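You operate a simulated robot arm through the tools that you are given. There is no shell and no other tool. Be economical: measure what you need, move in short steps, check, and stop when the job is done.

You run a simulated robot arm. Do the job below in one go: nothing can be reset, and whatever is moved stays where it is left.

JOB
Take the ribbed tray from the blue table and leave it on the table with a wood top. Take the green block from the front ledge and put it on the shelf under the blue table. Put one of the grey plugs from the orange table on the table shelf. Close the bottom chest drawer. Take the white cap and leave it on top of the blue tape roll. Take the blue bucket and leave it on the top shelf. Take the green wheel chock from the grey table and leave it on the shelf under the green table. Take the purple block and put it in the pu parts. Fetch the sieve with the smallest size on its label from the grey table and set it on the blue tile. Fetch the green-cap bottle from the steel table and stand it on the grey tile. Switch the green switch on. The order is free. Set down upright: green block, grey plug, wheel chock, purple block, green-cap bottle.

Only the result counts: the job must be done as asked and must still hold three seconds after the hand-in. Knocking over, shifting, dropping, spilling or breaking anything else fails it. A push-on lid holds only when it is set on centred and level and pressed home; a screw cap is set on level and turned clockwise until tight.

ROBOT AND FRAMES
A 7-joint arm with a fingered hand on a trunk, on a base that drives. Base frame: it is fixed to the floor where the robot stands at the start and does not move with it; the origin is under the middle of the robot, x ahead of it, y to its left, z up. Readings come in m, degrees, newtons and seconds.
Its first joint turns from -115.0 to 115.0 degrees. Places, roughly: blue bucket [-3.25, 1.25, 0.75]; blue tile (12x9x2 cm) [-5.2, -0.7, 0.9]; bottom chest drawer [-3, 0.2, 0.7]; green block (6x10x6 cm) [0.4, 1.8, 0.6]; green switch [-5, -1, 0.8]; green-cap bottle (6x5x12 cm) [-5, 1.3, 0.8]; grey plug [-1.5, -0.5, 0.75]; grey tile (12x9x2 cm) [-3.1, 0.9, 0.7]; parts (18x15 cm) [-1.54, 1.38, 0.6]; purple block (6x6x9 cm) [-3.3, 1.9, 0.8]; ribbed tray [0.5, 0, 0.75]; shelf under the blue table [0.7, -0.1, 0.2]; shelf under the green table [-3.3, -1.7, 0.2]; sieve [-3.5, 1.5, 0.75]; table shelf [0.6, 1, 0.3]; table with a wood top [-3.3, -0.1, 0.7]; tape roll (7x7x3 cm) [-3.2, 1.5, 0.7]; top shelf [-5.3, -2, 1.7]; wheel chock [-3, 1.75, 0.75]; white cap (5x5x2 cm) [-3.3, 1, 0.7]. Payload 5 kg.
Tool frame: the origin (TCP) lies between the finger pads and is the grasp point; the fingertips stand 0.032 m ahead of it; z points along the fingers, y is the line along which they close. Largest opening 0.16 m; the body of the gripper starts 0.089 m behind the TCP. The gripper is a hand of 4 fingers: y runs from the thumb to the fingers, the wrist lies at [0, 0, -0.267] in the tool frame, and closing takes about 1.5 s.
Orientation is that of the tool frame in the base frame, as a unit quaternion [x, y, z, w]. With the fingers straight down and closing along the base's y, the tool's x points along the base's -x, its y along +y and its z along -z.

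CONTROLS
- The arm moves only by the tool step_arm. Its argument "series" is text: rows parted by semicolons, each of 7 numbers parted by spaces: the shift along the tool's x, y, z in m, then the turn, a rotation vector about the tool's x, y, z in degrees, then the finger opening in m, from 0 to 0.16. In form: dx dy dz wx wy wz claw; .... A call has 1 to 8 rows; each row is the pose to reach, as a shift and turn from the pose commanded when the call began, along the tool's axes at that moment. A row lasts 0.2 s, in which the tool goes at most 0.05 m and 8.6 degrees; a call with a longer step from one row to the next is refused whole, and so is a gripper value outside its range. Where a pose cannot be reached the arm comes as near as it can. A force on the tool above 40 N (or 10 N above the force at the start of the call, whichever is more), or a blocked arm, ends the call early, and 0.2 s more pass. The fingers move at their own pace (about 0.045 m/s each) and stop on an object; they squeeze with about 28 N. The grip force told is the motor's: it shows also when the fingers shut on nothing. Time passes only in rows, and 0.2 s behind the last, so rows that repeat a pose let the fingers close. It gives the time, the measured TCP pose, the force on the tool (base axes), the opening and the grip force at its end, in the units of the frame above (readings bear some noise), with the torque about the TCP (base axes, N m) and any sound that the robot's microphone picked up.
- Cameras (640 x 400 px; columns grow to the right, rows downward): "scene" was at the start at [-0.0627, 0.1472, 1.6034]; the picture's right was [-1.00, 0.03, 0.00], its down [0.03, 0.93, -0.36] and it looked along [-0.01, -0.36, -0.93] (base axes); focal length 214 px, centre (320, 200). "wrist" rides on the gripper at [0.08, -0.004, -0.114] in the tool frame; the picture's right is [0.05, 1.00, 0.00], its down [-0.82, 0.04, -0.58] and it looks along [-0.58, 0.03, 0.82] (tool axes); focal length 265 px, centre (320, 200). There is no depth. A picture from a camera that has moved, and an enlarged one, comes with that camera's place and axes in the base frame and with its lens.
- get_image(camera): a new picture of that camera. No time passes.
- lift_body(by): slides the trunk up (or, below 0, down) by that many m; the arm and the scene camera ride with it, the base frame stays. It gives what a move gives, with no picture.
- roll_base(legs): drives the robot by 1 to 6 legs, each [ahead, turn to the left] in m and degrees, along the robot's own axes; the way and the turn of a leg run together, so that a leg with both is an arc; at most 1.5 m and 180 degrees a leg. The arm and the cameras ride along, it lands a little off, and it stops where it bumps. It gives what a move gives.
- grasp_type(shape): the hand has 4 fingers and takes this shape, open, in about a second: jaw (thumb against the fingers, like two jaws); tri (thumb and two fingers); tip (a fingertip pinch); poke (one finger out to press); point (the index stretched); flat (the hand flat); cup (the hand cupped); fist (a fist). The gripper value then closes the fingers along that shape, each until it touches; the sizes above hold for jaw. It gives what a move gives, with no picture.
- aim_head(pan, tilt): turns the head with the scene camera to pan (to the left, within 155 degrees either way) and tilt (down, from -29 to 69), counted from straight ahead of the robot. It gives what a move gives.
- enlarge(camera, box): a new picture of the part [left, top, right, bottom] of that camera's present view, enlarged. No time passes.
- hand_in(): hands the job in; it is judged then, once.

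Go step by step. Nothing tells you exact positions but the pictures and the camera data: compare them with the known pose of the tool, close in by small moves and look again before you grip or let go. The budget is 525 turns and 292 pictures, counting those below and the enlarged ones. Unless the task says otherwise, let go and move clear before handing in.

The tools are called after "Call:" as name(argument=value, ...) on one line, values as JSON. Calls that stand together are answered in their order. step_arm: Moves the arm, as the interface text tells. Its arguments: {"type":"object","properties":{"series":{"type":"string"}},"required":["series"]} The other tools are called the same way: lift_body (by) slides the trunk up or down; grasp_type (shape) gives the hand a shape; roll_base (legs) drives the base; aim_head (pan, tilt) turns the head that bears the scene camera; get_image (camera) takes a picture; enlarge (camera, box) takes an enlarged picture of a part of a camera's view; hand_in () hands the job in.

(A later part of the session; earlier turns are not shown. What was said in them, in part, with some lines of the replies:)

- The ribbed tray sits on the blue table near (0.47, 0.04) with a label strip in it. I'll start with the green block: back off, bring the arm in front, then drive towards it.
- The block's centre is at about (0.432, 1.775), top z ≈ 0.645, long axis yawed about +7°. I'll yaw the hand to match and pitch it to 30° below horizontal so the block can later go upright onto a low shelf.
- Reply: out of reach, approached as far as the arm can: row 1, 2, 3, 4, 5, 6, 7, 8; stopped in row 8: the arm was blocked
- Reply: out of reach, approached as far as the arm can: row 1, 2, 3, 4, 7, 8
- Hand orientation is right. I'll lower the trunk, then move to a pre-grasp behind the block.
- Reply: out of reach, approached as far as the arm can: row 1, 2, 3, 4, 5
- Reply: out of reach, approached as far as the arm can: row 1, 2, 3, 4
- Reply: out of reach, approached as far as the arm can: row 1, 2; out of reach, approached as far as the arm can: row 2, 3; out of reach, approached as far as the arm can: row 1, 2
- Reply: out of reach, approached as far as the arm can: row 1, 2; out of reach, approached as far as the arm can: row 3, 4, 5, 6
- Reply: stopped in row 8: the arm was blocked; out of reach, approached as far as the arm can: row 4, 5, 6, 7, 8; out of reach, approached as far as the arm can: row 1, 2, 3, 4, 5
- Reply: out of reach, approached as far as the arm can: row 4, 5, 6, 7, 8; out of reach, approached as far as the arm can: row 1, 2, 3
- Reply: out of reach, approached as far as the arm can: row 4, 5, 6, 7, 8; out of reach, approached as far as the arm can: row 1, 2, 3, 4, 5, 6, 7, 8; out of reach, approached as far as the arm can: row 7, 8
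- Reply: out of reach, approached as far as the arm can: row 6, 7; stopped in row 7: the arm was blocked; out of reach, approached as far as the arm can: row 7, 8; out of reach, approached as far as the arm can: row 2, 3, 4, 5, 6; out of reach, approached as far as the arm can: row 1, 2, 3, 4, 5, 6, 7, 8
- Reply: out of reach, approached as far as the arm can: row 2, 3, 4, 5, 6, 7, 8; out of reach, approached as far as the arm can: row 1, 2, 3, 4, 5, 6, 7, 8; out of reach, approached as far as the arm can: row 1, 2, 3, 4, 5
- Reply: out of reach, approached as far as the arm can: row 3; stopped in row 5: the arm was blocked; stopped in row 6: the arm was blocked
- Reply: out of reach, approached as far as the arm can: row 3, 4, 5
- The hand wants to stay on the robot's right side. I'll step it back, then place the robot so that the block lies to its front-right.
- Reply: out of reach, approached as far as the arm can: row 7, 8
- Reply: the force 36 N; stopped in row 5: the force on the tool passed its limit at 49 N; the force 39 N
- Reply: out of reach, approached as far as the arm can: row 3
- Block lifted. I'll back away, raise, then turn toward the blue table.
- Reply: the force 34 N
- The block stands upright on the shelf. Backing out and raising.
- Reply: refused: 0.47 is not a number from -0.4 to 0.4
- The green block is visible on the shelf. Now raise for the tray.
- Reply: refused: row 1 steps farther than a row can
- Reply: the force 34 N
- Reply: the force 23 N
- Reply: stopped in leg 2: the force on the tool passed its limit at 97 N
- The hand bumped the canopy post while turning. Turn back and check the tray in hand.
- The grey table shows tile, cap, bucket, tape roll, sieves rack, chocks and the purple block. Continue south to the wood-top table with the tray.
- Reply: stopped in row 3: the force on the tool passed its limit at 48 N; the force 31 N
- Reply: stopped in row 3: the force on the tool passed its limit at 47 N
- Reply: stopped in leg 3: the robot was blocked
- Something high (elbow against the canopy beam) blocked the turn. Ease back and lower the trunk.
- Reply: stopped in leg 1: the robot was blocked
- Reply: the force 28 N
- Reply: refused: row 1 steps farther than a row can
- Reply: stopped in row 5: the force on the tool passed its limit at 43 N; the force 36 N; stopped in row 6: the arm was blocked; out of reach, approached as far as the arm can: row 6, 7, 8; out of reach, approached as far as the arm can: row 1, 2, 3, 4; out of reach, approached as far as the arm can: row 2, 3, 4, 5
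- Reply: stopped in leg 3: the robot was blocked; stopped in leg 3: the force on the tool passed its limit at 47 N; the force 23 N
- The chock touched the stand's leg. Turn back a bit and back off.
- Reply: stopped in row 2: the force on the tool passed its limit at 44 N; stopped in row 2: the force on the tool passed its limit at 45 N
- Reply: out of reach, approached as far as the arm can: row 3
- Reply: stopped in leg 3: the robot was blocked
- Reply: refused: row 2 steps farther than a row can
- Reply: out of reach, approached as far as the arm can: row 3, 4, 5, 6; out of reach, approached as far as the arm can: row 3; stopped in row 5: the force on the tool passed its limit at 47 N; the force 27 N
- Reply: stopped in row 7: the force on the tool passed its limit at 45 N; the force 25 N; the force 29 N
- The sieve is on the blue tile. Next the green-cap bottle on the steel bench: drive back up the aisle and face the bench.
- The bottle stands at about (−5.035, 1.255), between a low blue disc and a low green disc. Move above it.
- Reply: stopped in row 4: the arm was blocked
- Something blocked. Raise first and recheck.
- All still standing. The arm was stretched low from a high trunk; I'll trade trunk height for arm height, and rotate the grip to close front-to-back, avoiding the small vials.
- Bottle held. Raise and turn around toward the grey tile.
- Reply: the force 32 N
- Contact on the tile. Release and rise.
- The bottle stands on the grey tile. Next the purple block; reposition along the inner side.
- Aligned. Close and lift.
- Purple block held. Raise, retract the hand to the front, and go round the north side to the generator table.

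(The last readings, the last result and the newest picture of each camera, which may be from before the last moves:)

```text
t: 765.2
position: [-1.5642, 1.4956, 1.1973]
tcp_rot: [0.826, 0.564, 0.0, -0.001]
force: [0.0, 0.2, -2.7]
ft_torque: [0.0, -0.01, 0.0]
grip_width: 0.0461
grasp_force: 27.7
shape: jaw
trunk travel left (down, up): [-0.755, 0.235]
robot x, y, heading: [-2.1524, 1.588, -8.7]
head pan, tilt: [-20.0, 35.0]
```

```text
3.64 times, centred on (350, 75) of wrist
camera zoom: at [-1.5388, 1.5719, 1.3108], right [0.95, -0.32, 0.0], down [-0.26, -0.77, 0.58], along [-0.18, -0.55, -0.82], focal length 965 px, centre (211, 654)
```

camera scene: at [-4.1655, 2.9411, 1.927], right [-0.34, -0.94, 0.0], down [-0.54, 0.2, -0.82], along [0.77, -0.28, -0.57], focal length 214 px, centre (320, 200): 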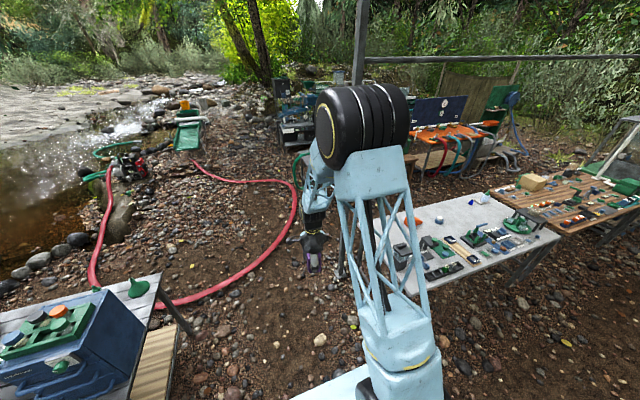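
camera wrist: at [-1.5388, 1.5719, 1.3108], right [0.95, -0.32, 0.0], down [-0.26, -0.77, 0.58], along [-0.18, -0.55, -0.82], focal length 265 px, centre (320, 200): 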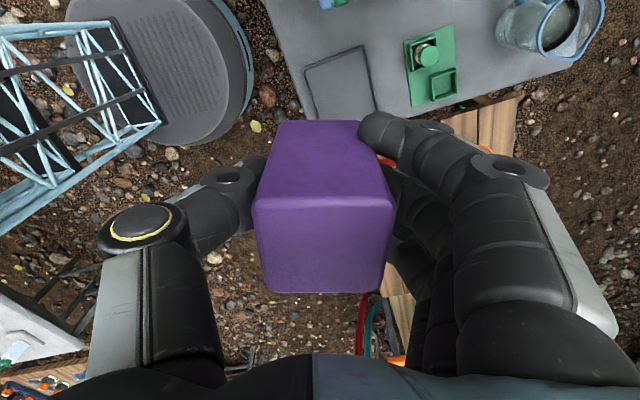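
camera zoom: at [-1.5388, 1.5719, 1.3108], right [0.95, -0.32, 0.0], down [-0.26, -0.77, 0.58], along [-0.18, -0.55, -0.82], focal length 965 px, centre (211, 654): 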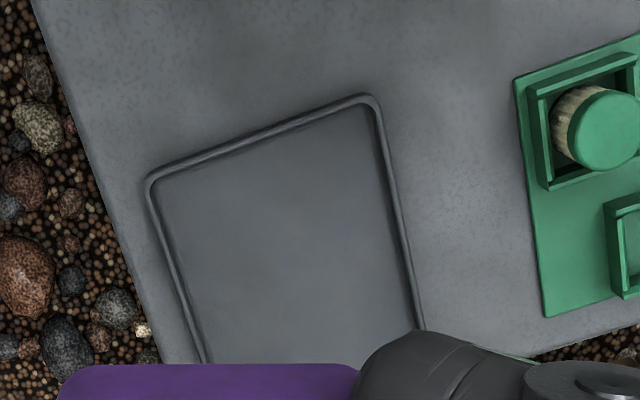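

That is the empty 18×15 cm tray, centre (−1.538, 1.388). Move over it and lower.

Call:
step_arm(series="-0.03 0.021 0 0 0 0 0.03;-0.06 0.042 0 0 0 0 0.03;-0.089 0.063 0 0 0 0 0.03")

Call:
lift_body(by=-0.4)

Call:
get_image(camera="wrist")

```text
t: 766.0
position: [-1.5369, 1.3869, 1.1974]
tcp_rot: [0.827, 0.563, 0.001, -0.001]
force: [-0.2, 0.0, -1.6]
ft_torque: [0.08, 0.02, 0.0]
grip_width: 0.0459
grasp_force: 28.0
shape: jaw
trunk travel left (down, up): [-0.755, 0.235]
robot x, y, heading: [-2.1567, 1.597, -9.0]
head pan, tilt: [-20.0, 35.0]
```

```text
t: 769.9
position: [-1.5367, 1.3894, 0.7963]
tcp_rot: [0.827, 0.563, 0.001, 0.0]
force: [-0.2, -0.3, -2.1]
ft_torque: [-0.02, 0.02, 0.0]
grip_width: 0.0457
grasp_force: 28.5
shape: jaw
trunk travel left (down, up): [-0.355, 0.635]
robot x, y, heading: [-2.158, 1.5931, -9.0]
head pan, tilt: [-20.0, 35.0]
```

```text
40 pictures are left
camera wrist: at [-1.5121, 1.4661, 0.9105], right [0.95, -0.32, 0.0], down [-0.26, -0.77, 0.58], along [-0.18, -0.55, -0.82], focal length 265 px, centre (320, 200)
```

wrist: 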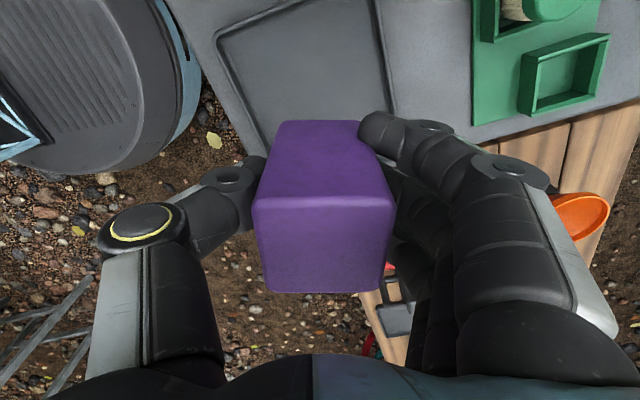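

Call:
step_arm(series="0 0 0.04 0 0 0 0.03;0 0 0.08 0 0 0 0.03;0 0 0.105 0 0 0 0.03;0 0 0.115 0 0 0 0.03;0 0 0.123 0 0 0 0.03;0 0 0.131 0 0 0 0.03;0 0 0.139 0 0 0 0.03")

```text
t: 771.5
position: [-1.5376, 1.3906, 0.658]
tcp_rot: [0.827, 0.563, 0.001, -0.001]
force: [0.0, 0.5, 2.4]
ft_torque: [-0.07, -0.05, 0.01]
grip_width: 0.046
grasp_force: 28.4
shape: jaw
trunk travel left (down, up): [-0.355, 0.635]
robot x, y, heading: [-2.1554, 1.5957, -8.9]
head pan, tilt: [-20.0, 35.0]
```

Just touching. A few millimetres more, then release.

Call:
step_arm(series="0 0 0.003 0 0 0 0.03;0 0 0.005 0 0 0 0.03")

Call:
step_arm(series="0 0 -0.001 0 0 0 0.05;0 0 -0.001 0 0 0 0.065;0 0 -0.001 0 0 0 0.08;0 0 -0.001 0 0 0 0.085;0 0 -0.04 0 0 0 0.085;0 0 -0.09 0 0 0 0.085;0 0 -0.14 0 0 0 0.085;0 0 -0.19 0 0 0 0.085")

Call:
get_image(camera="wrist")

```text
t: 772.1
position: [-1.5377, 1.3896, 0.6549]
tcp_rot: [0.826, 0.563, 0.002, 0.0]
force: [0.2, 4.0, 38.7]
ft_torque: [-0.02, -0.15, 0.0]
grip_width: 0.0481
grasp_force: 28.0
shape: jaw
trunk travel left (down, up): [-0.355, 0.635]
robot x, y, heading: [-2.1566, 1.5916, -9.0]
head pan, tilt: [-20.0, 35.0]
```

```text
t: 773.9
position: [-1.5356, 1.3903, 0.8422]
tcp_rot: [0.827, 0.562, 0.0, 0.0]
force: [0.2, -0.9, -0.6]
ft_torque: [-0.01, 0.01, -0.01]
grip_width: 0.0841
grasp_force: 0.1
shape: jaw
trunk travel left (down, up): [-0.355, 0.635]
robot x, y, heading: [-2.1557, 1.5955, -9.1]
head pan, tilt: [-20.0, 35.0]
```

```text
39 pictures are left
camera wrist: at [-1.5098, 1.4667, 0.9557], right [0.95, -0.32, 0.0], down [-0.26, -0.77, 0.58], along [-0.18, -0.55, -0.82], focal length 265 px, centre (320, 200)
```

wrist: 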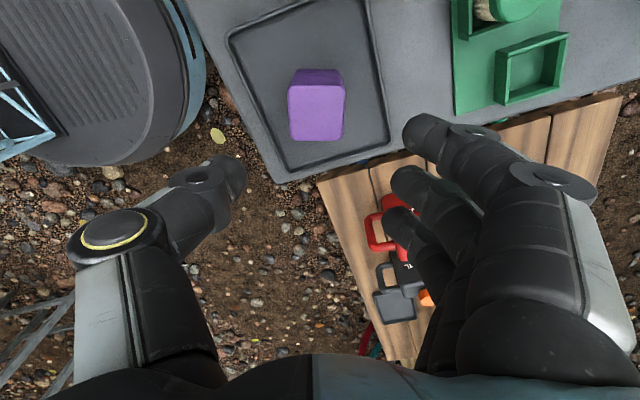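

The purple block stands in the tray. Last, the grey plug: drive down the corridor to the orange table's back side.

Call:
lift_body(by=0.2)

Call:
roll_base(legs=[[-0.17, 0], [0, -83], [1.1, 0]])

```text
t: 776.0
position: [-1.5355, 1.3903, 1.0417]
tcp_rot: [0.827, 0.563, 0.001, 0.0]
force: [-0.2, 0.3, -0.6]
ft_torque: [-0.02, 0.03, 0.01]
grip_width: 0.0843
grasp_force: 0.1
shape: jaw
trunk travel left (down, up): [-0.555, 0.435]
robot x, y, heading: [-2.1552, 1.5917, -9.1]
head pan, tilt: [-20.0, 35.0]
```

```text
t: 786.5
position: [-2.439, -0.1534, 1.0416]
tcp_rot: [0.994, -0.11, 0.001, 0.0]
force: [0.1, -0.4, 0.4]
ft_torque: [0.04, 0.01, 0.01]
grip_width: 0.084
grasp_force: 0.0
shape: jaw
trunk travel left (down, up): [-0.555, 0.435]
robot x, y, heading: [-2.3307, 0.4884, -90.3]
head pan, tilt: [-20.0, 35.0]
```

Call:
roll_base(legs=[[0.9, 0], [0, 92]])

Call:
aim_head(pan=0, tilt=45)

Call:
get_image(camera="scene")

```text
t: 795.6
position: [-1.6894, -0.4778, 1.0421]
tcp_rot: [0.753, 0.659, 0.0, 0.0]
force: [-0.2, 0.3, 0.4]
ft_torque: [-0.03, 0.0, 0.0]
grip_width: 0.0841
grasp_force: 0.0
shape: jaw
trunk travel left (down, up): [-0.555, 0.435]
robot x, y, heading: [-2.3385, -0.4254, 5.0]
head pan, tilt: [-20.0, 35.0]
```

```text
t: 796.5
position: [-1.689, -0.4775, 1.0427]
tcp_rot: [0.752, 0.659, 0.0, -0.001]
force: [-0.6, 0.8, 0.2]
ft_torque: [-0.03, -0.03, 0.03]
grip_width: 0.0844
grasp_force: 0.0
shape: jaw
trunk travel left (down, up): [-0.555, 0.435]
robot x, y, heading: [-2.3412, -0.4285, 4.9]
head pan, tilt: [0.0, 45.0]
```

```text
38 pictures are left
camera scene: at [-2.3377, -0.2257, 1.7123], right [0.09, -1.0, 0.0], down [-0.7, -0.06, -0.71], along [0.7, 0.06, -0.71], focal length 214 px, centre (320, 200)
```

scene: 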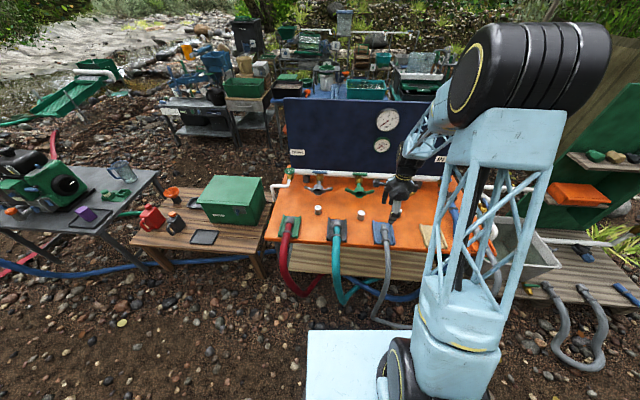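

Call:
enlarge(camera="scene", box=[270, 170, 430, 260])

Call:
get_image(camera="wrist")

```text
4.00 times, centred on (350, 215) of scene
camera zoom: at [-2.3377, -0.2257, 1.7123], right [0.09, -1.0, 0.0], down [-0.7, -0.06, -0.71], along [0.7, 0.06, -0.71], focal length 858 px, centre (200, 140)
```

zoom: 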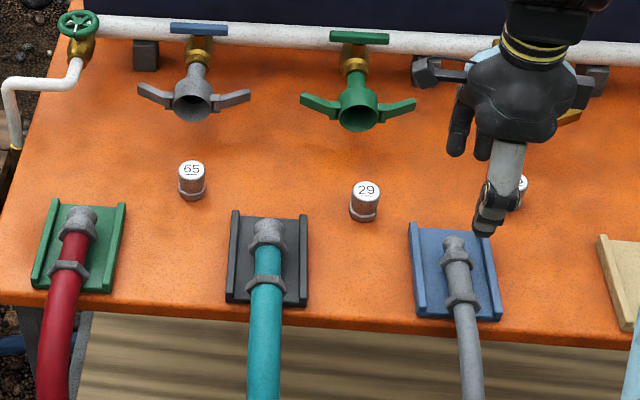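

```text
36 pictures are left
camera wrist: at [-1.6838, -0.397, 1.1554], right [1.0, -0.08, 0.0], down [-0.07, -0.81, 0.58], along [-0.05, -0.57, -0.82], focal length 265 px, centre (320, 200)
```

wrist: 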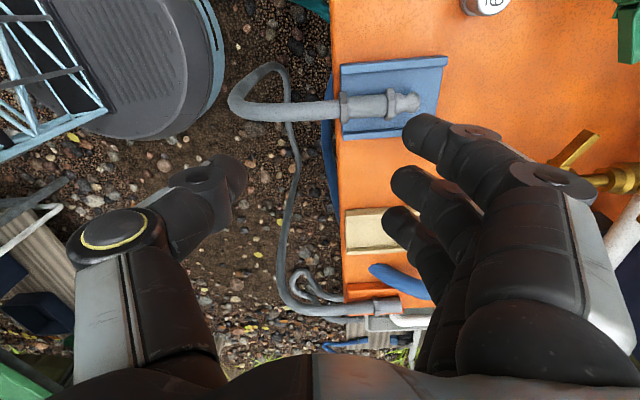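

The grey plugs are small steel-capped cylinders; I'll take the one marked 29 at about (−1.512, −0.398). Back off a little, yaw and pitch the hand.

Call:
roll_base(legs=[[-0.15, 0]])

Call:
step_arm(series="0 0 0 0 0 8.5 0.085;0 0 0 0 0 17 0.085;0 0 0 0 0 25.5 0.085;0 0 0 0 0 34 0.085;0 0 0 0 0 42.5 0.085;0 0 0 0 0 51 0.085;0 0 0 0 0 59.5 0.085;0 0 0 0 0 68 0.085")

Call:
step_arm(series="0.04 0 0 0 0 7 0.085;0.08 0 0 0 0 14 0.085")

Call:
step_arm(series="0.02 0 0 0 8.4 0 0.085;0.04 0 0 0 16.8 0 0.085;0.06 0 0 0 25.2 0 0.085;0.08 0 0 0 33.6 0 0.085;0.1 0 0 0 42 0 0.085")

Call:
get_image(camera="wrist")

```text
t: 797.8
position: [-1.8428, -0.4892, 1.0429]
tcp_rot: [0.752, 0.659, 0.0, 0.0]
force: [-1.1, 0.3, -0.5]
ft_torque: [0.0, -0.03, 0.02]
grip_width: 0.0843
grasp_force: 0.1
shape: jaw
trunk travel left (down, up): [-0.555, 0.435]
robot x, y, heading: [-2.4896, -0.4414, 5.3]
head pan, tilt: [0.0, 45.0]
```

```text
t: 799.6
position: [-1.8425, -0.4899, 1.0402]
tcp_rot: [0.992, 0.126, 0.0, 0.0]
force: [0.4, -0.4, -0.9]
ft_torque: [-0.01, -0.01, -0.02]
grip_width: 0.0842
grasp_force: 0.1
shape: jaw
trunk travel left (down, up): [-0.555, 0.435]
robot x, y, heading: [-2.489, -0.4414, 5.2]
head pan, tilt: [0.0, 45.0]
```

```text
t: 800.2
position: [-1.7637, -0.4713, 1.0399]
tcp_rot: [1.0, 0.003, 0.0, -0.001]
force: [0.4, 0.1, 0.6]
ft_torque: [0.0, 0.01, -0.02]
grip_width: 0.0842
grasp_force: 0.1
shape: jaw
trunk travel left (down, up): [-0.555, 0.435]
robot x, y, heading: [-2.4911, -0.441, 4.9]
head pan, tilt: [0.0, 45.0]
```

```text
t: 801.4
position: [-1.6638, -0.461, 1.041]
tcp_rot: [0.933, 0.007, 0.359, -0.001]
force: [-0.2, -10.0, 1.2]
ft_torque: [0.75, 0.03, 0.58]
grip_width: 0.0848
grasp_force: 0.1
shape: jaw
trunk travel left (down, up): [-0.555, 0.435]
robot x, y, heading: [-2.492, -0.4411, 5.0]
head pan, tilt: [0.0, 45.0]
```

```text
35 pictures are left
camera wrist: at [-1.6806, -0.4571, 1.179], right [0.05, -1.0, 0.04], down [-0.99, -0.06, -0.12], along [0.12, -0.03, -0.99], focal length 265 px, centre (320, 200)
```

wrist: 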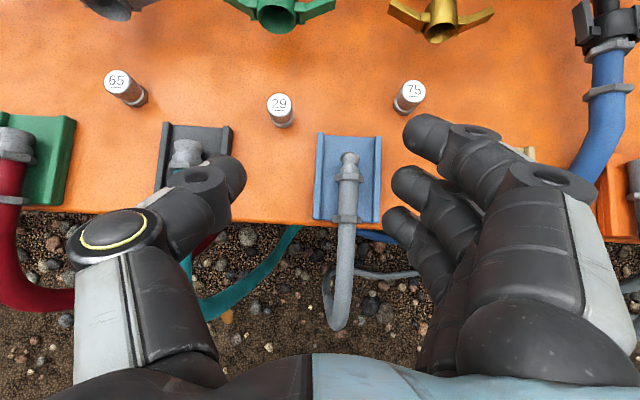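

Call:
step_arm(series="-0.014 -0.016 0.041 0 0 0 0.09;-0.028 -0.031 0.082 0 0 0 0.09;-0.042 -0.047 0.123 0 0 0 0.09;-0.055 -0.062 0.164 0 0 0 0.09")

Call:
get_image(camera="wrist")

```text
t: 802.4
position: [-1.5963, -0.4056, 0.8839]
tcp_rot: [0.933, 0.004, 0.359, -0.001]
force: [0.4, 0.1, -0.5]
ft_torque: [-0.01, 0.0, -0.05]
grip_width: 0.0892
grasp_force: 0.0
shape: jaw
trunk travel left (down, up): [-0.555, 0.435]
robot x, y, heading: [-2.489, -0.4431, 5.3]
head pan, tilt: [0.0, 45.0]
```

```text
34 pictures are left
camera wrist: at [-1.6133, -0.4005, 1.0223], right [0.05, -1.0, 0.03], down [-0.99, -0.05, -0.12], along [0.12, -0.03, -0.99], focal length 265 px, centre (320, 200)
```

wrist: 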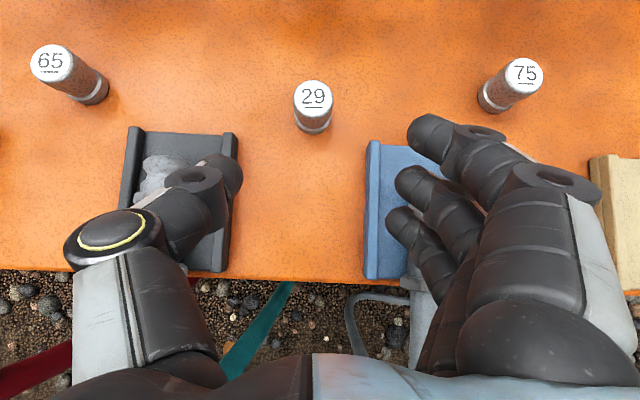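

Call:
step_arm(series="0.002 -0.003 0.035 0 0 0 0.085;0.003 -0.005 0.07 0 0 0 0.08;0.005 -0.0075 0.1 0 0 0 0.08;0.005 -0.0075 0.118 0 0 0 0.08;0.005 -0.0075 0.127 0 0 0 0.08")

Call:
get_image(camera="wrist")

```text
t: 803.6
position: [-1.5064, -0.3965, 0.7936]
tcp_rot: [0.934, 0.003, 0.358, -0.002]
force: [0.0, 0.4, -1.3]
ft_torque: [0.0, -0.03, 0.01]
grip_width: 0.0808
grasp_force: 0.0
shape: jaw
trunk travel left (down, up): [-0.555, 0.435]
robot x, y, heading: [-2.4944, -0.4435, 5.2]
head pan, tilt: [0.0, 45.0]
```

```text
33 pictures are left
camera wrist: at [-1.5232, -0.3933, 0.9312], right [0.05, -1.0, 0.03], down [-0.99, -0.05, -0.12], along [0.12, -0.03, -0.99], focal length 265 px, centre (320, 200)
```

wrist: 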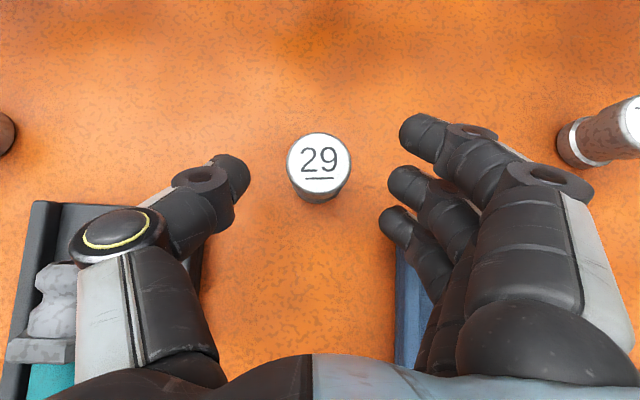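

Call:
step_arm(series="0.003 0 0.008 0 0 0 0.08;0.003 0 0.01 0 0 0 0.07;0.003 0 0.01 0 0 0 0.05;0.003 0 0.01 0 0 0 0.03;0.003 0 0.01 0 0 0 0.02;0.003 0 0.01 0 0 0 0.02;0.003 0 0.01 0 0 0 0.02")

Call:
get_image(camera="wrist")

```text
t: 805.2
position: [-1.4989, -0.3983, 0.7889]
tcp_rot: [0.934, 0.004, 0.358, -0.002]
force: [-1.6, -0.6, 2.1]
ft_torque: [-0.01, 0.05, -0.02]
grip_width: 0.0218
grasp_force: 15.0
shape: jaw
trunk travel left (down, up): [-0.555, 0.435]
robot x, y, heading: [-2.4933, -0.4424, 5.1]
head pan, tilt: [0.0, 45.0]
```

```text
32 pictures are left
camera wrist: at [-1.5154, -0.3938, 0.9261], right [0.05, -1.0, 0.03], down [-0.99, -0.05, -0.12], along [0.12, -0.03, -0.99], focal length 265 px, centre (320, 200)
```

wrist: 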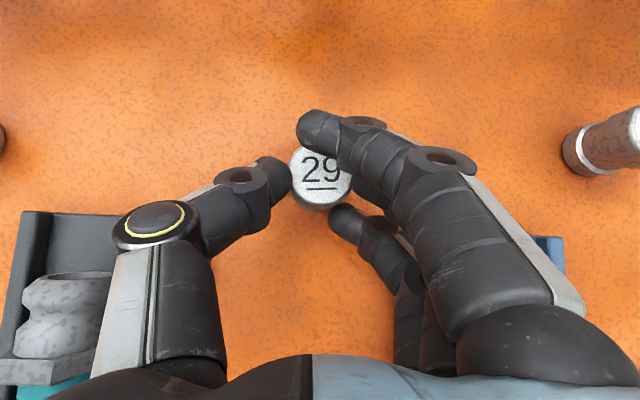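

Call:
step_arm(series="0.02 0 -0.022 0 0 0 0.015;0.04 0 -0.045 0 0 0 0.015;0.067 0 -0.074 0 0 0 0.015;0.1 0 -0.111 0 0 0 0.015")

Call:
get_image(camera="wrist")

```text
t: 806.2
position: [-1.4998, -0.3959, 0.9348]
tcp_rot: [0.934, 0.005, 0.358, -0.003]
force: [-0.5, 0.5, -0.2]
ft_torque: [0.03, -0.06, 0.0]
grip_width: 0.0
grasp_force: 28.0
shape: jaw
trunk travel left (down, up): [-0.555, 0.435]
robot x, y, heading: [-2.4926, -0.4439, 5.1]
head pan, tilt: [0.0, 45.0]
```

```text
31 pictures are left
camera wrist: at [-1.5152, -0.3914, 1.0739], right [0.05, -1.0, 0.03], down [-0.99, -0.05, -0.12], along [0.12, -0.03, -0.99], focal length 265 px, centre (320, 200)
```

wrist: 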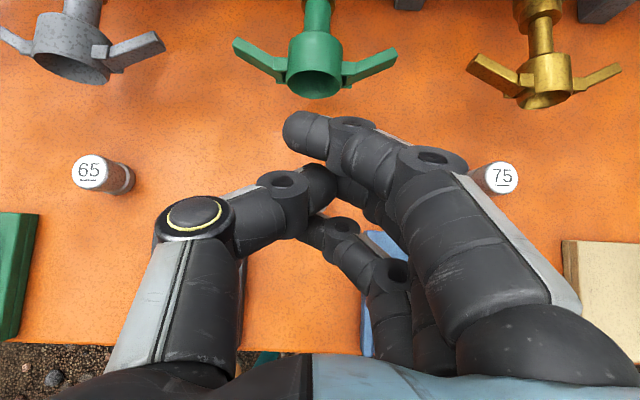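

The plug slipped out. Open and look where it is.

Call:
step_arm(series="-0.03 0 -0.033 0 0 0 0.04;-0.06 0 -0.066 0 0 0 0.08;-0.06 0 -0.066 0 0 0 0.09")

Call:
get_image(camera="wrist")

```text
t: 807.0
position: [-1.5872, -0.3983, 0.9472]
tcp_rot: [0.934, 0.003, 0.358, -0.003]
force: [1.1, -0.4, 0.2]
ft_torque: [0.03, 0.0, -0.02]
grip_width: 0.0572
grasp_force: 0.1
shape: jaw
trunk travel left (down, up): [-0.555, 0.435]
robot x, y, heading: [-2.4945, -0.4397, 5.4]
head pan, tilt: [0.0, 45.0]
```

```text
30 pictures are left
camera wrist: at [-1.6031, -0.3926, 1.0849], right [0.05, -1.0, 0.03], down [-0.99, -0.05, -0.12], along [0.12, -0.03, -0.99], focal length 265 px, centre (320, 200)
```

wrist: 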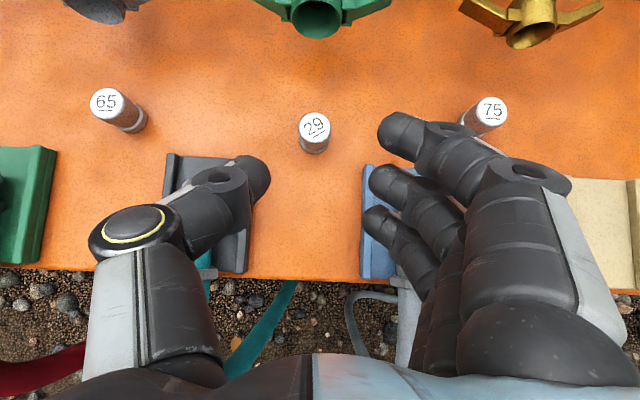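

The plug still stands; I gripped too high. Approach again and go lower, to contact with the table.

Call:
step_arm(series="-0.009 -0.0015 0.044 0 0 0 0.085;-0.0175 -0.003 0.088 0 0 0 0.085;-0.026 -0.0045 0.132 0 0 0 0.085;-0.035 -0.006 0.177 0 0 0 0.085")

Call:
step_arm(series="-0.0034 0 0.0037 0 0 0 0.085;-0.0067 0 0.0074 0 0 0 0.085;-0.01 0 0.0111 0 0 0 0.085;-0.0134 0 0.0149 0 0 0 0.085;-0.0167 0 0.0186 0 0 0 0.085;-0.02 0 0.0223 0 0 0 0.085")

Call:
get_image(camera="wrist")

```text
t: 808.0
position: [-1.4987, -0.3935, 0.7915]
tcp_rot: [0.934, 0.004, 0.358, -0.003]
force: [-0.7, 0.6, -0.1]
ft_torque: [-0.01, 0.02, -0.05]
grip_width: 0.0843
grasp_force: 0.0
shape: jaw
trunk travel left (down, up): [-0.555, 0.435]
robot x, y, heading: [-2.4906, -0.4426, 5.2]
head pan, tilt: [0.0, 45.0]
```

```text
t: 809.3
position: [-1.4925, -0.3877, 0.7696]
tcp_rot: [0.932, 0.007, 0.362, -0.004]
force: [2.3, 3.5, 2.6]
ft_torque: [-0.1, -0.01, 0.02]
grip_width: 0.0827
grasp_force: 0.0
shape: jaw
trunk travel left (down, up): [-0.555, 0.435]
robot x, y, heading: [-2.4935, -0.4428, 5.5]
head pan, tilt: [0.0, 45.0]
stopped in row 6: the force on the tool passed its limit at 43 N (the readings are from after the stop); the commanded pose is now the measured one
```

```text
29 pictures are left
camera wrist: at [-1.5103, -0.3829, 0.9071], right [0.05, -1.0, 0.03], down [-0.99, -0.06, -0.12], along [0.12, -0.03, -0.99], focal length 265 px, centre (320, 200)
```

wrist: 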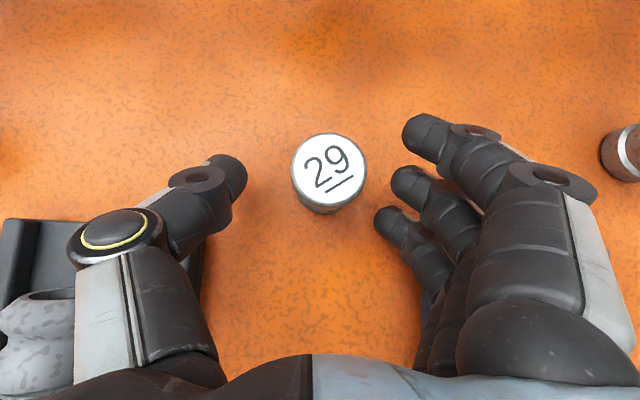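

Call:
step_arm(series="0.0027 0.003 -0.003 0 0 0 0.075;0.0027 0.003 -0.003 0 0 0 0.055;0.0027 0.003 -0.003 0 0 0 0.03;0.0027 0.003 -0.003 0 0 0 0.015;0.0027 0.003 -0.003 0 0 0 0.015;0.0027 0.003 -0.003 0 0 0 0.015;0.0027 0.003 -0.003 0 0 0 0.015")

Call:
step_arm(series="0.013 0.003 -0.015 0 0 0 0.015;0.027 0.003 -0.03 0 0 0 0.015;0.06 0.003 -0.067 0 0 0 0.015;0.09 0.003 -0.1 0 0 0 0.015")

Call:
get_image(camera="wrist")

```text
t: 810.9
position: [-1.4937, -0.3912, 0.7752]
tcp_rot: [0.932, 0.005, 0.362, -0.002]
force: [-1.6, -1.1, 3.6]
ft_torque: [-0.11, 0.05, -0.04]
grip_width: 0.0253
grasp_force: 28.5
shape: jaw
trunk travel left (down, up): [-0.555, 0.435]
robot x, y, heading: [-2.4955, -0.4406, 5.2]
head pan, tilt: [0.0, 45.0]
```

```text
t: 811.9
position: [-1.4929, -0.3945, 0.9101]
tcp_rot: [0.932, 0.006, 0.362, -0.002]
force: [0.9, -0.1, -1.7]
ft_torque: [-0.03, 0.0, 0.0]
grip_width: 0.0245
grasp_force: 28.0
shape: jaw
trunk travel left (down, up): [-0.555, 0.435]
robot x, y, heading: [-2.4949, -0.4432, 5.3]
head pan, tilt: [0.0, 45.0]
```

```text
28 pictures are left
camera wrist: at [-1.5111, -0.3889, 1.0471], right [0.05, -1.0, 0.03], down [-0.99, -0.05, -0.12], along [0.13, -0.03, -0.99], focal length 265 px, centre (320, 200)
```

wrist: 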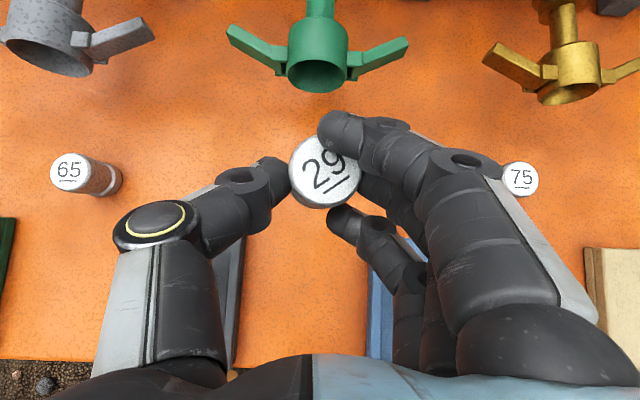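

The plug is held firmly. Retract the hand a bit and drive the long way round to the front area.

Call:
step_arm(series="-0.025 0 -0.034 0 0 0 0.015;-0.05 0 -0.068 0 0 0 0.015;-0.076 0 -0.102 0 0 0 0.015;-0.101 0 -0.136 0 0 0 0.015;-0.127 0 -0.17 0 0 0 0.015;-0.152 0 -0.204 0 0 0 0.015")

Call:
roll_base(legs=[[0, 82], [1.5, 0]])

```text
t: 813.3
position: [-1.7479, -0.3998, 0.9579]
tcp_rot: [0.932, 0.005, 0.362, -0.002]
force: [-0.2, -0.7, -0.7]
ft_torque: [0.01, -0.01, 0.0]
grip_width: 0.0242
grasp_force: 27.5
shape: jaw
trunk travel left (down, up): [-0.555, 0.435]
robot x, y, heading: [-2.4936, -0.4445, 5.3]
head pan, tilt: [0.0, 45.0]
```

```text
t: 824.5
position: [-2.3091, 1.8342, 0.9583]
tcp_rot: [0.707, 0.609, 0.274, -0.235]
force: [-0.2, 0.3, -1.1]
ft_torque: [0.0, -0.01, -0.01]
grip_width: 0.024
grasp_force: 27.9
shape: jaw
trunk travel left (down, up): [-0.555, 0.435]
robot x, y, heading: [-2.3865, 1.0906, 86.1]
head pan, tilt: [0.0, 45.0]
```

Call:
roll_base(legs=[[1.2, 0], [0.5, 0], [0, -86], [1.0, 0], [0.9, 0]])

```text
t: 846.0
position: [0.3755, 2.7387, 0.9572]
tcp_rot: [0.931, -0.043, 0.362, 0.016]
force: [-0.6, -0.3, -1.1]
ft_torque: [0.03, 0.02, -0.01]
grip_width: 0.0235
grasp_force: 27.5
shape: jaw
trunk travel left (down, up): [-0.555, 0.435]
robot x, y, heading: [-0.371, 2.7738, -0.7]
head pan, tilt: [0.0, 45.0]
```

Call:
lift_body(by=0.2)

Call:
roll_base(legs=[[0, -90], [1.5, 0], [0.28, 0], [0, 95], [-0.2, 0]])

Call:
aim_head(pan=5, tilt=45)

Call:
get_image(camera="scene")

```text
t: 848.1
position: [0.3744, 2.7379, 1.157]
tcp_rot: [0.931, -0.043, 0.361, 0.016]
force: [-0.2, -0.2, -1.6]
ft_torque: [-0.03, 0.03, 0.01]
grip_width: 0.0235
grasp_force: 27.7
shape: jaw
trunk travel left (down, up): [-0.755, 0.235]
robot x, y, heading: [-0.3702, 2.7734, -0.7]
head pan, tilt: [0.0, 45.0]
```

```text
t: 866.5
position: [0.0923, 0.9895, 1.1585]
tcp_rot: [0.932, -0.029, 0.362, 0.01]
force: [-0.7, 0.3, -1.6]
ft_torque: [-0.03, 0.0, 0.04]
grip_width: 0.0237
grasp_force: 28.6
shape: jaw
trunk travel left (down, up): [-0.755, 0.235]
robot x, y, heading: [-0.6556, 1.0019, 1.2]
head pan, tilt: [0.0, 45.0]
```

```text
t: 867.2
position: [0.0924, 0.9884, 1.1572]
tcp_rot: [0.932, -0.029, 0.361, 0.012]
force: [-0.3, -1.9, -1.2]
ft_torque: [-0.04, 0.02, -0.03]
grip_width: 0.0234
grasp_force: 27.7
shape: jaw
trunk travel left (down, up): [-0.755, 0.235]
robot x, y, heading: [-0.6581, 0.9987, 0.9]
head pan, tilt: [5.0, 45.0]
```

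```text
27 pictures are left
camera scene: at [-0.6374, 1.2123, 1.9122], right [0.1, -0.99, 0.0], down [-0.7, -0.07, -0.71], along [0.7, 0.07, -0.71], focal length 214 px, centre (320, 200)
```

scene: 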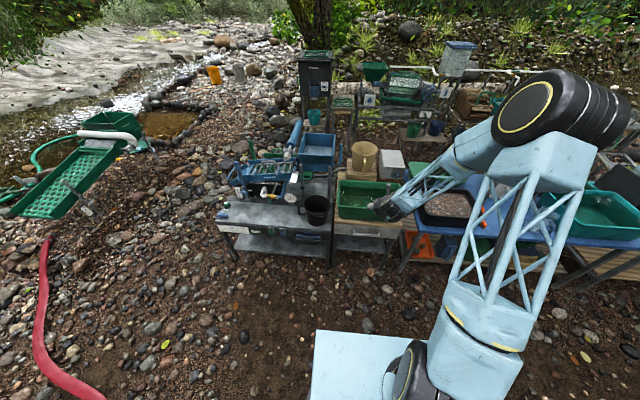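

Call:
enlarge(camera="scene", box=[310, 170, 440, 270])

```text
4.00 times, centred on (375, 220) of scene
camera zoom: at [-0.6374, 1.2123, 1.9122], right [0.1, -0.99, 0.0], down [-0.7, -0.07, -0.71], along [0.7, 0.07, -0.71], focal length 858 px, centre (100, 120)
```

zoom: 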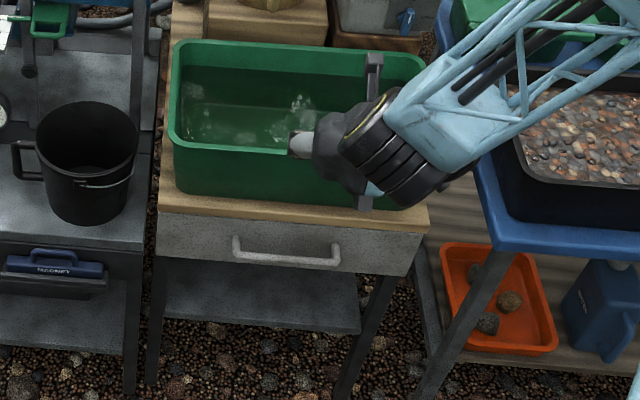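

The shelf's front edge is at x≈0.374 (z≈0.3), with the drawer bottom near z≈0.54 above it; it looks empty. Lower the hand in front of the table.

Call:
lift_body(by=-0.4)

Call:
lift_body(by=-0.35)

Call:
roll_base(legs=[[0.13, 0]])

Call:
get_image(camera="wrist")

Call:
get_image(camera="scene")

```text
t: 871.0
position: [0.0916, 0.99, 0.7587]
tcp_rot: [0.932, -0.03, 0.361, 0.012]
force: [0.0, -0.7, -0.3]
ft_torque: [0.0, -0.01, -0.01]
grip_width: 0.0234
grasp_force: 27.6
shape: jaw
trunk travel left (down, up): [-0.355, 0.635]
robot x, y, heading: [-0.6561, 1.0039, 1.2]
head pan, tilt: [5.0, 45.0]
```

```text
t: 874.4
position: [0.0918, 0.99, 0.4078]
tcp_rot: [0.932, -0.03, 0.361, 0.012]
force: [-0.5, 0.1, -0.6]
ft_torque: [0.0, 0.01, 0.02]
grip_width: 0.0236
grasp_force: 27.9
shape: jaw
trunk travel left (down, up): [-0.005, 0.985]
robot x, y, heading: [-0.6517, 1.0031, 1.2]
head pan, tilt: [5.0, 45.0]
```

```text
t: 875.7
position: [0.2253, 0.9933, 0.4082]
tcp_rot: [0.932, -0.029, 0.362, 0.011]
force: [-0.1, -0.1, -0.8]
ft_torque: [-0.02, 0.0, -0.03]
grip_width: 0.0231
grasp_force: 28.0
shape: jaw
trunk travel left (down, up): [-0.005, 0.985]
robot x, y, heading: [-0.5189, 1.0049, 0.8]
head pan, tilt: [5.0, 45.0]
```

```text
25 pictures are left
camera wrist: at [0.2083, 0.999, 0.5454], right [-0.02, -1.0, 0.03], down [-0.99, 0.02, -0.12], along [0.12, -0.04, -0.99], focal length 265 px, centre (320, 200)
```

wrist: 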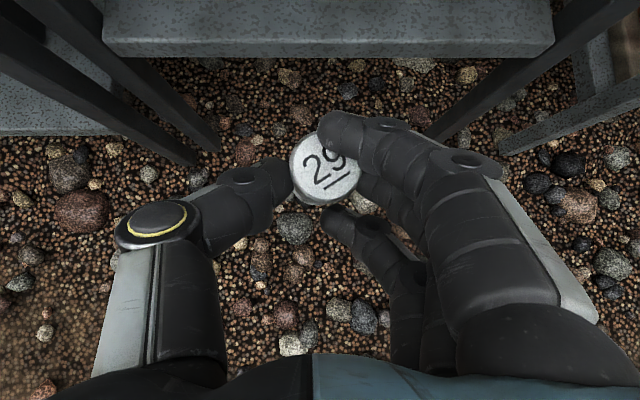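

```text
24 pictures are left
camera scene: at [-0.5047, 1.2148, 1.1623], right [0.11, -0.99, 0.0], down [-0.7, -0.07, -0.71], along [0.7, 0.07, -0.71], focal length 214 px, centre (320, 200)
```

scene: 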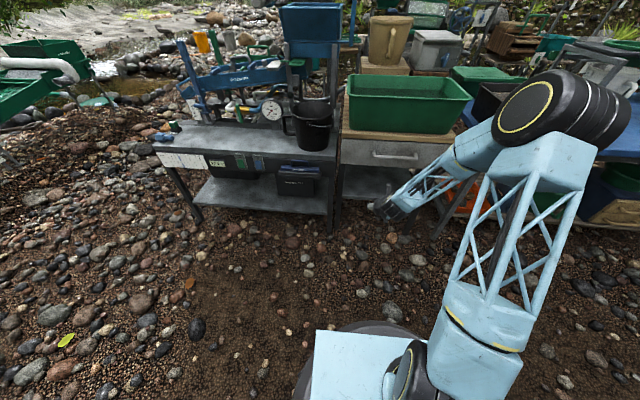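

Call:
step_arm(series="-0.027 0 0.0297 0 0 0 0.015;0.0027 0 0.0565 0 0 0 0.015;0.0324 0 0.0833 0 0 0 0.015;0.051 0 0.1 0 0 0 0.015")

Call:
get_image(camera="wrist")

Call:
enlarge(camera="scene", box=[320, 110, 480, 240])

```text
t: 876.7
position: [0.3306, 0.9855, 0.3688]
tcp_rot: [0.932, -0.03, 0.361, 0.011]
force: [0.7, 0.0, -1.3]
ft_torque: [0.03, 0.01, 0.02]
grip_width: 0.0232
grasp_force: 27.6
shape: jaw
trunk travel left (down, up): [-0.005, 0.985]
robot x, y, heading: [-0.5205, 1.0043, 0.9]
head pan, tilt: [5.0, 45.0]
```

```text
23 pictures are left
camera wrist: at [0.3124, 0.9919, 0.507], right [-0.02, -1.0, 0.03], down [-0.99, 0.02, -0.12], along [0.12, -0.04, -0.99], focal length 265 px, centre (320, 200)
```

wrist: 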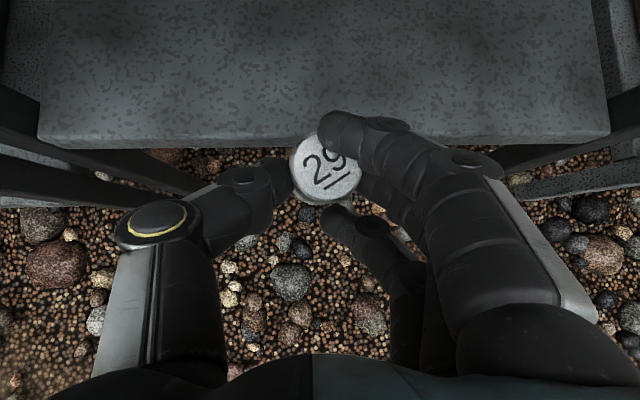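

```text
3.08 times, centred on (400, 175) of scene
camera zoom: at [-0.5049, 1.2148, 1.1623], right [0.11, -0.99, 0.0], down [-0.7, -0.07, -0.71], along [0.7, 0.07, -0.71], focal length 660 px, centre (74, 277)
```

zoom: 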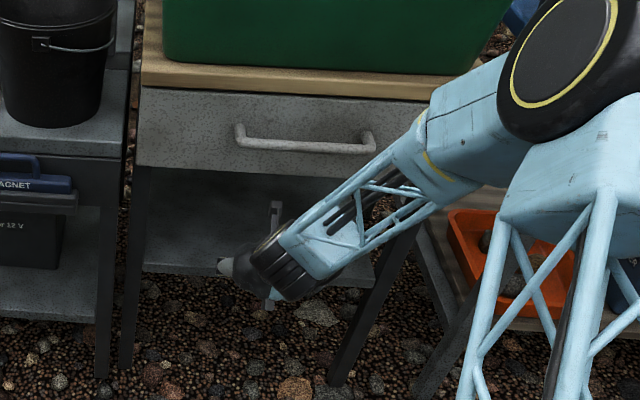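

The shelf top seems nearer 0.33, so I'll raise slightly before inserting, moving slowly.

Call:
step_arm(series="0.0174 0 -0.0193 0 0 0 0.015;0.0285 0 -0.0093 0 0 0 0.015;0.0397 0 0.0008 0 0 0 0.015;0.0508 0 0.0108 0 0 0 0.015")

Call:
get_image(camera="wrist")

```text
t: 877.7
position: [0.364, 0.9857, 0.3926]
tcp_rot: [0.933, -0.028, 0.358, 0.01]
force: [0.0, 0.0, -1.1]
ft_torque: [0.01, 0.04, 0.01]
grip_width: 0.0232
grasp_force: 27.6
shape: jaw
trunk travel left (down, up): [-0.005, 0.985]
robot x, y, heading: [-0.5223, 1.0081, 0.9]
head pan, tilt: [5.0, 45.0]
stopped in row 4: the force on the tool passed its limit at 71 N (the readings are from after the stop); the commanded pose is now the measured one
```

```text
21 pictures are left
camera wrist: at [0.3473, 0.9907, 0.5296], right [-0.02, -1.0, 0.03], down [-0.99, 0.02, -0.12], along [0.12, -0.04, -0.99], focal length 265 px, centre (320, 200)
```

wrist: 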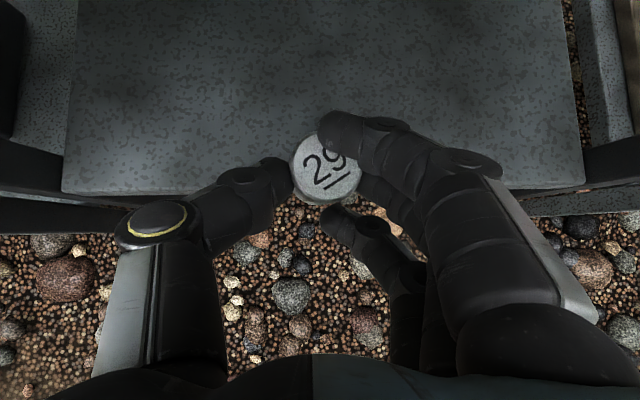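

The camera housing met the drawer. I'll back off and lift the hand's pitch by 18° so the camera stays outside; the plug can settle flat as it's set down.

Call:
step_arm(series="-0.022 0 -0.02 0 0 0 0.015;-0.0446 0 -0.04 0 6 0 0.015;-0.0446 0 -0.04 0 12 0 0.015;-0.0446 0 -0.04 0 18 0 0.015")

Call:
get_image(camera="wrist")

```text
t: 878.7
position: [0.3051, 0.9885, 0.3936]
tcp_rot: [0.865, -0.026, 0.501, 0.015]
force: [0.7, 0.1, -0.4]
ft_torque: [-0.03, 0.07, 0.02]
grip_width: 0.022
grasp_force: 27.6
shape: jaw
trunk travel left (down, up): [-0.005, 0.985]
robot x, y, heading: [-0.5217, 1.0055, 1.2]
head pan, tilt: [5.0, 45.0]
```

```text
20 pictures are left
camera wrist: at [0.2459, 0.9972, 0.5193], right [-0.03, -1.0, 0.04], down [-0.91, 0.01, -0.42], along [0.42, -0.05, -0.91], focal length 265 px, centre (320, 200)
```

wrist: 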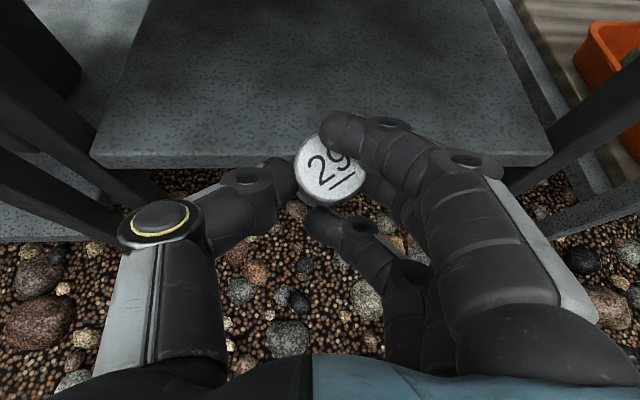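

Call:
step_arm(series="0.0125 0 0.0207 0 0 0 0.015;0.025 0 0.0415 0 0 0 0.015;0.0355 0 0.0595 0 0 0 0.015;0.046 0 0.0775 0 0 0 0.015")

Call:
get_image(camera="wrist")

```text
t: 879.7
position: [0.3949, 0.984, 0.3947]
tcp_rot: [0.866, -0.025, 0.5, 0.013]
force: [0.7, -0.2, -0.1]
ft_torque: [0.0, 0.03, 0.02]
grip_width: 0.0221
grasp_force: 27.8
shape: jaw
trunk travel left (down, up): [-0.005, 0.985]
robot x, y, heading: [-0.522, 1.0041, 1.1]
head pan, tilt: [5.0, 45.0]
```

```text
19 pictures are left
camera wrist: at [0.3375, 0.9913, 0.5205], right [-0.03, -1.0, 0.04], down [-0.91, 0.01, -0.42], along [0.42, -0.05, -0.91], focal length 265 px, centre (320, 200)
```

wrist: 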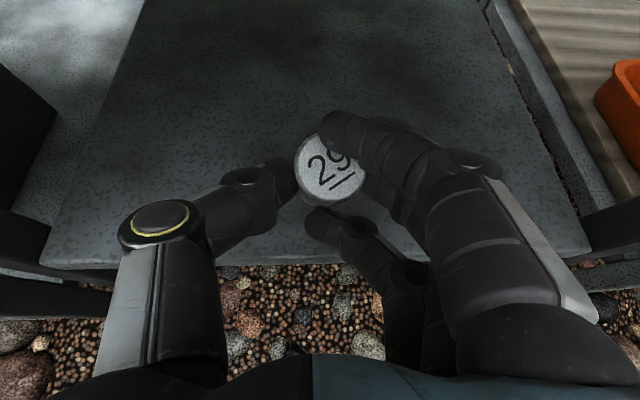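

Over the shelf without contact. Lower gently.

Call:
step_arm(series="-0.0035 0 0.002 0 0 0 0.015;-0.0069 0 0.004 0 0 0 0.015;-0.0104 0 0.006 0 0 0 0.015;-0.0139 0 0.008 0 0 0 0.015;-0.0173 0 0.01 0 0 0 0.015;-0.0208 0 0.012 0 0 0 0.015")

Call:
get_image(camera="wrist")

```text
t: 881.1
position: [0.3975, 0.9832, 0.3764]
tcp_rot: [0.862, -0.025, 0.505, 0.014]
force: [3.6, 1.3, 35.7]
ft_torque: [-0.32, -0.78, 0.1]
grip_width: 0.0226
grasp_force: 27.8
shape: jaw
trunk travel left (down, up): [-0.005, 0.985]
robot x, y, heading: [-0.5217, 1.0012, 1.2]
head pan, tilt: [5.0, 45.0]
```

```text
18 pictures are left
camera wrist: at [0.3376, 0.9914, 0.5016], right [-0.03, -1.0, 0.05], down [-0.9, 0.01, -0.43], along [0.43, -0.06, -0.9], focal length 265 px, centre (320, 200)
```

wrist: 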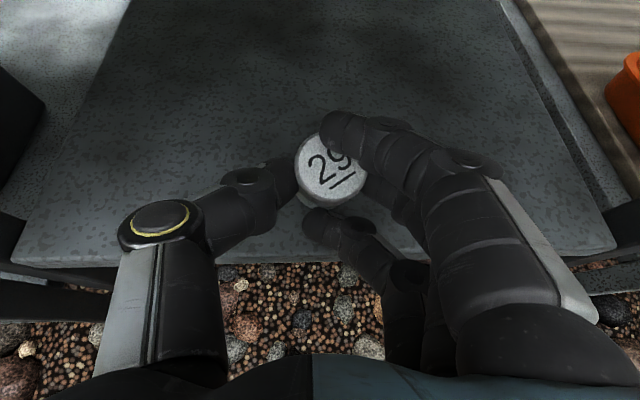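

Contact. Now, being lower, I can rotate the hand back down about the plug's edge to set it flat.

Call:
step_arm(series="0.004 0 0.003 0 -4.5 0 0.015;0.0063 0 0.0068 0 -9 0 0.015;0.0085 0 0.0107 0 -13.5 0 0.015;0.0107 0 0.0146 0 -18 0 0.015")

Call:
get_image(camera="wrist")

```text
t: 882.0
position: [0.4123, 0.983, 0.3787]
tcp_rot: [0.917, -0.026, 0.397, 0.013]
force: [2.3, 3.5, 19.6]
ft_torque: [-0.24, -0.26, 0.08]
grip_width: 0.0229
grasp_force: 28.4
shape: jaw
trunk travel left (down, up): [-0.005, 0.985]
robot x, y, heading: [-0.5214, 1.0078, 1.2]
head pan, tilt: [5.0, 45.0]
stopped in row 4: the force on the tool passed its limit at 49 N (the readings are from after the stop); the commanded pose is now the measured one
```

```text
17 pictures are left
camera wrist: at [0.3846, 0.9898, 0.5132], right [-0.02, -1.0, 0.04], down [-0.98, 0.01, -0.2], along [0.2, -0.04, -0.98], focal length 265 px, centre (320, 200)
```

wrist: 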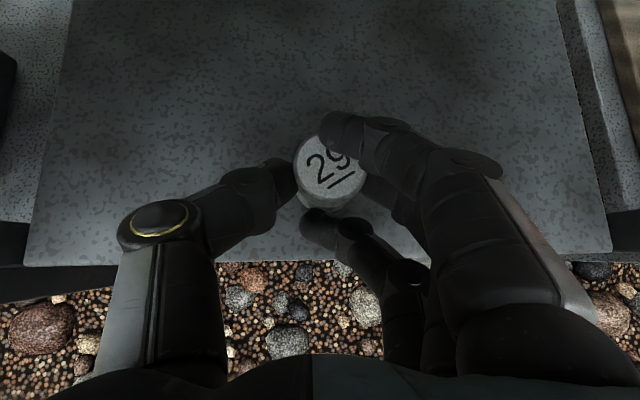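

Nearly upright (≈5°). Release gently.

Call:
step_arm(series="0.0014 0 -0.0014 0 0 0 0.025;0.0014 0 -0.0014 0 0 0 0.035;0.0014 0 -0.0014 0 0 0 0.05;0.0014 0 -0.0014 0 0 0 0.065;0.0014 0 -0.0014 0 0 0 0.08;0.0014 0 -0.0014 0 0 0 0.08")

Call:
get_image(camera="wrist")

```text
t: 883.4
position: [0.4116, 0.9814, 0.3758]
tcp_rot: [0.918, -0.027, 0.394, 0.013]
force: [0.3, -1.2, -0.4]
ft_torque: [0.02, -0.01, 0.01]
grip_width: 0.0789
grasp_force: 0.0
shape: jaw
trunk travel left (down, up): [-0.005, 0.985]
robot x, y, heading: [-0.5197, 1.0035, 1.2]
head pan, tilt: [5.0, 45.0]
```

```text
16 pictures are left
camera wrist: at [0.3838, 0.9884, 0.5113], right [-0.02, -1.0, 0.04], down [-0.98, 0.02, -0.19], along [0.19, -0.04, -0.98], focal length 265 px, centre (320, 200)
```

wrist: 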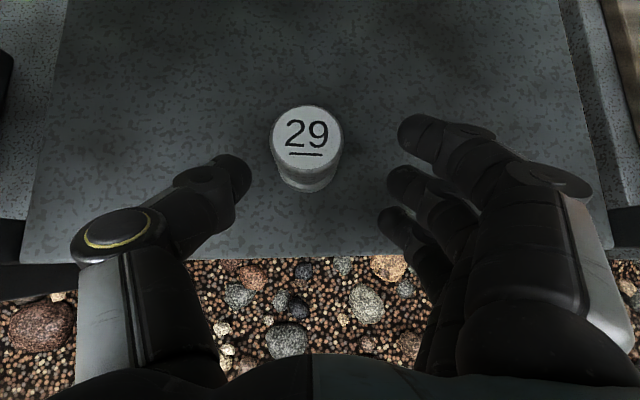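

The plug stands upright on the shelf. Withdraw straight back.

Call:
step_arm(series="-0.0137 0 -0.0146 0 0 0 0.085;-0.0274 0 -0.029 0 0 0 0.085;-0.0548 0 -0.058 0 0 0 0.085;-0.082 0 -0.0875 0 0 0 0.085;-0.11 0 -0.117 0 0 0 0.085;-0.137 0 -0.146 0 0 0 0.085")

Call:
roll_base(legs=[[-0.12, 0]])

Call:
get_image(camera="wrist")

Call:
enlarge(camera="scene", box=[310, 80, 640, 260])

```text
t: 884.8
position: [0.2101, 0.9911, 0.3801]
tcp_rot: [0.919, -0.027, 0.394, 0.013]
force: [0.5, -0.2, -0.8]
ft_torque: [-0.01, -0.02, -0.01]
grip_width: 0.084
grasp_force: 0.2
shape: jaw
trunk travel left (down, up): [-0.005, 0.985]
robot x, y, heading: [-0.525, 1.0044, 1.1]
head pan, tilt: [5.0, 45.0]
```

```text
t: 886.0
position: [0.0951, 0.99, 0.3796]
tcp_rot: [0.919, -0.027, 0.393, 0.013]
force: [0.2, -0.9, 0.2]
ft_torque: [-0.02, 0.01, -0.02]
grip_width: 0.0841
grasp_force: 0.0
shape: jaw
trunk travel left (down, up): [-0.005, 0.985]
robot x, y, heading: [-0.6375, 0.9971, 1.2]
head pan, tilt: [5.0, 45.0]
```

```text
15 pictures are left
camera wrist: at [0.067, 0.9974, 0.5156], right [-0.02, -1.0, 0.04], down [-0.98, 0.01, -0.19], along [0.19, -0.04, -0.98], focal length 265 px, centre (320, 200)
```

wrist: 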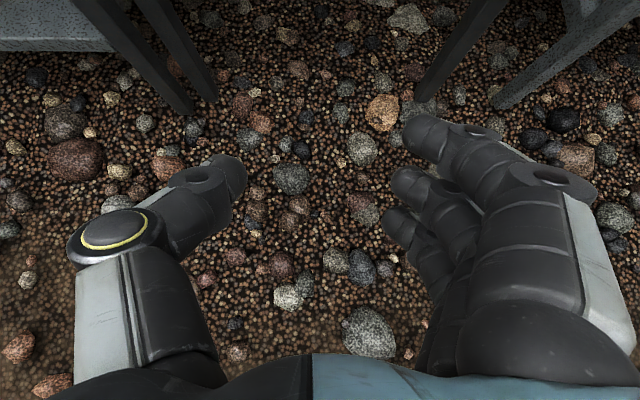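

```text
1.94 times, centred on (475, 170) of scene
camera zoom: at [-0.6224, 1.2125, 1.1623], right [0.11, -0.99, 0.0], down [-0.7, -0.08, -0.71], along [0.7, 0.08, -0.71], focal length 416 px, centre (19, 258)
```

zoom: 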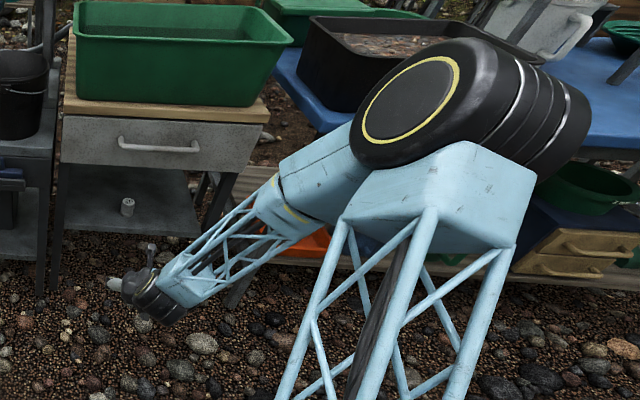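

Everything asked for is in place and the hand is clear, so I'm handing in.

Call:
hand_in()

```text
The job is handed in.
```

I did all eleven parts of the job, let go, moved the hand clear and handed in; the robot did not report how it was judged.

- **Seen in place:** I saw each moved item where it was left. The bottom drawer was flush and the light by the green switch was lit.
- **Bumps on the way:**
  - The tray hit a canopy post while I carried it.
  - The chock hit a leg of the stand on the green table.
  - The robot or its arm was blocked by the canopy, by what seemed to be the orange table, and by something beside the grey table.
  - The camera on the hand seems to have hit the drawer above the table shelf.
  - I saw nothing fallen or displaced in the pictures I took, but I did not take a picture after every bump.
- **Least certain:** The drawer took a firm push (about 47 N). The chest measured within 2 cm of its earlier place, and I can't measure more closely than that.
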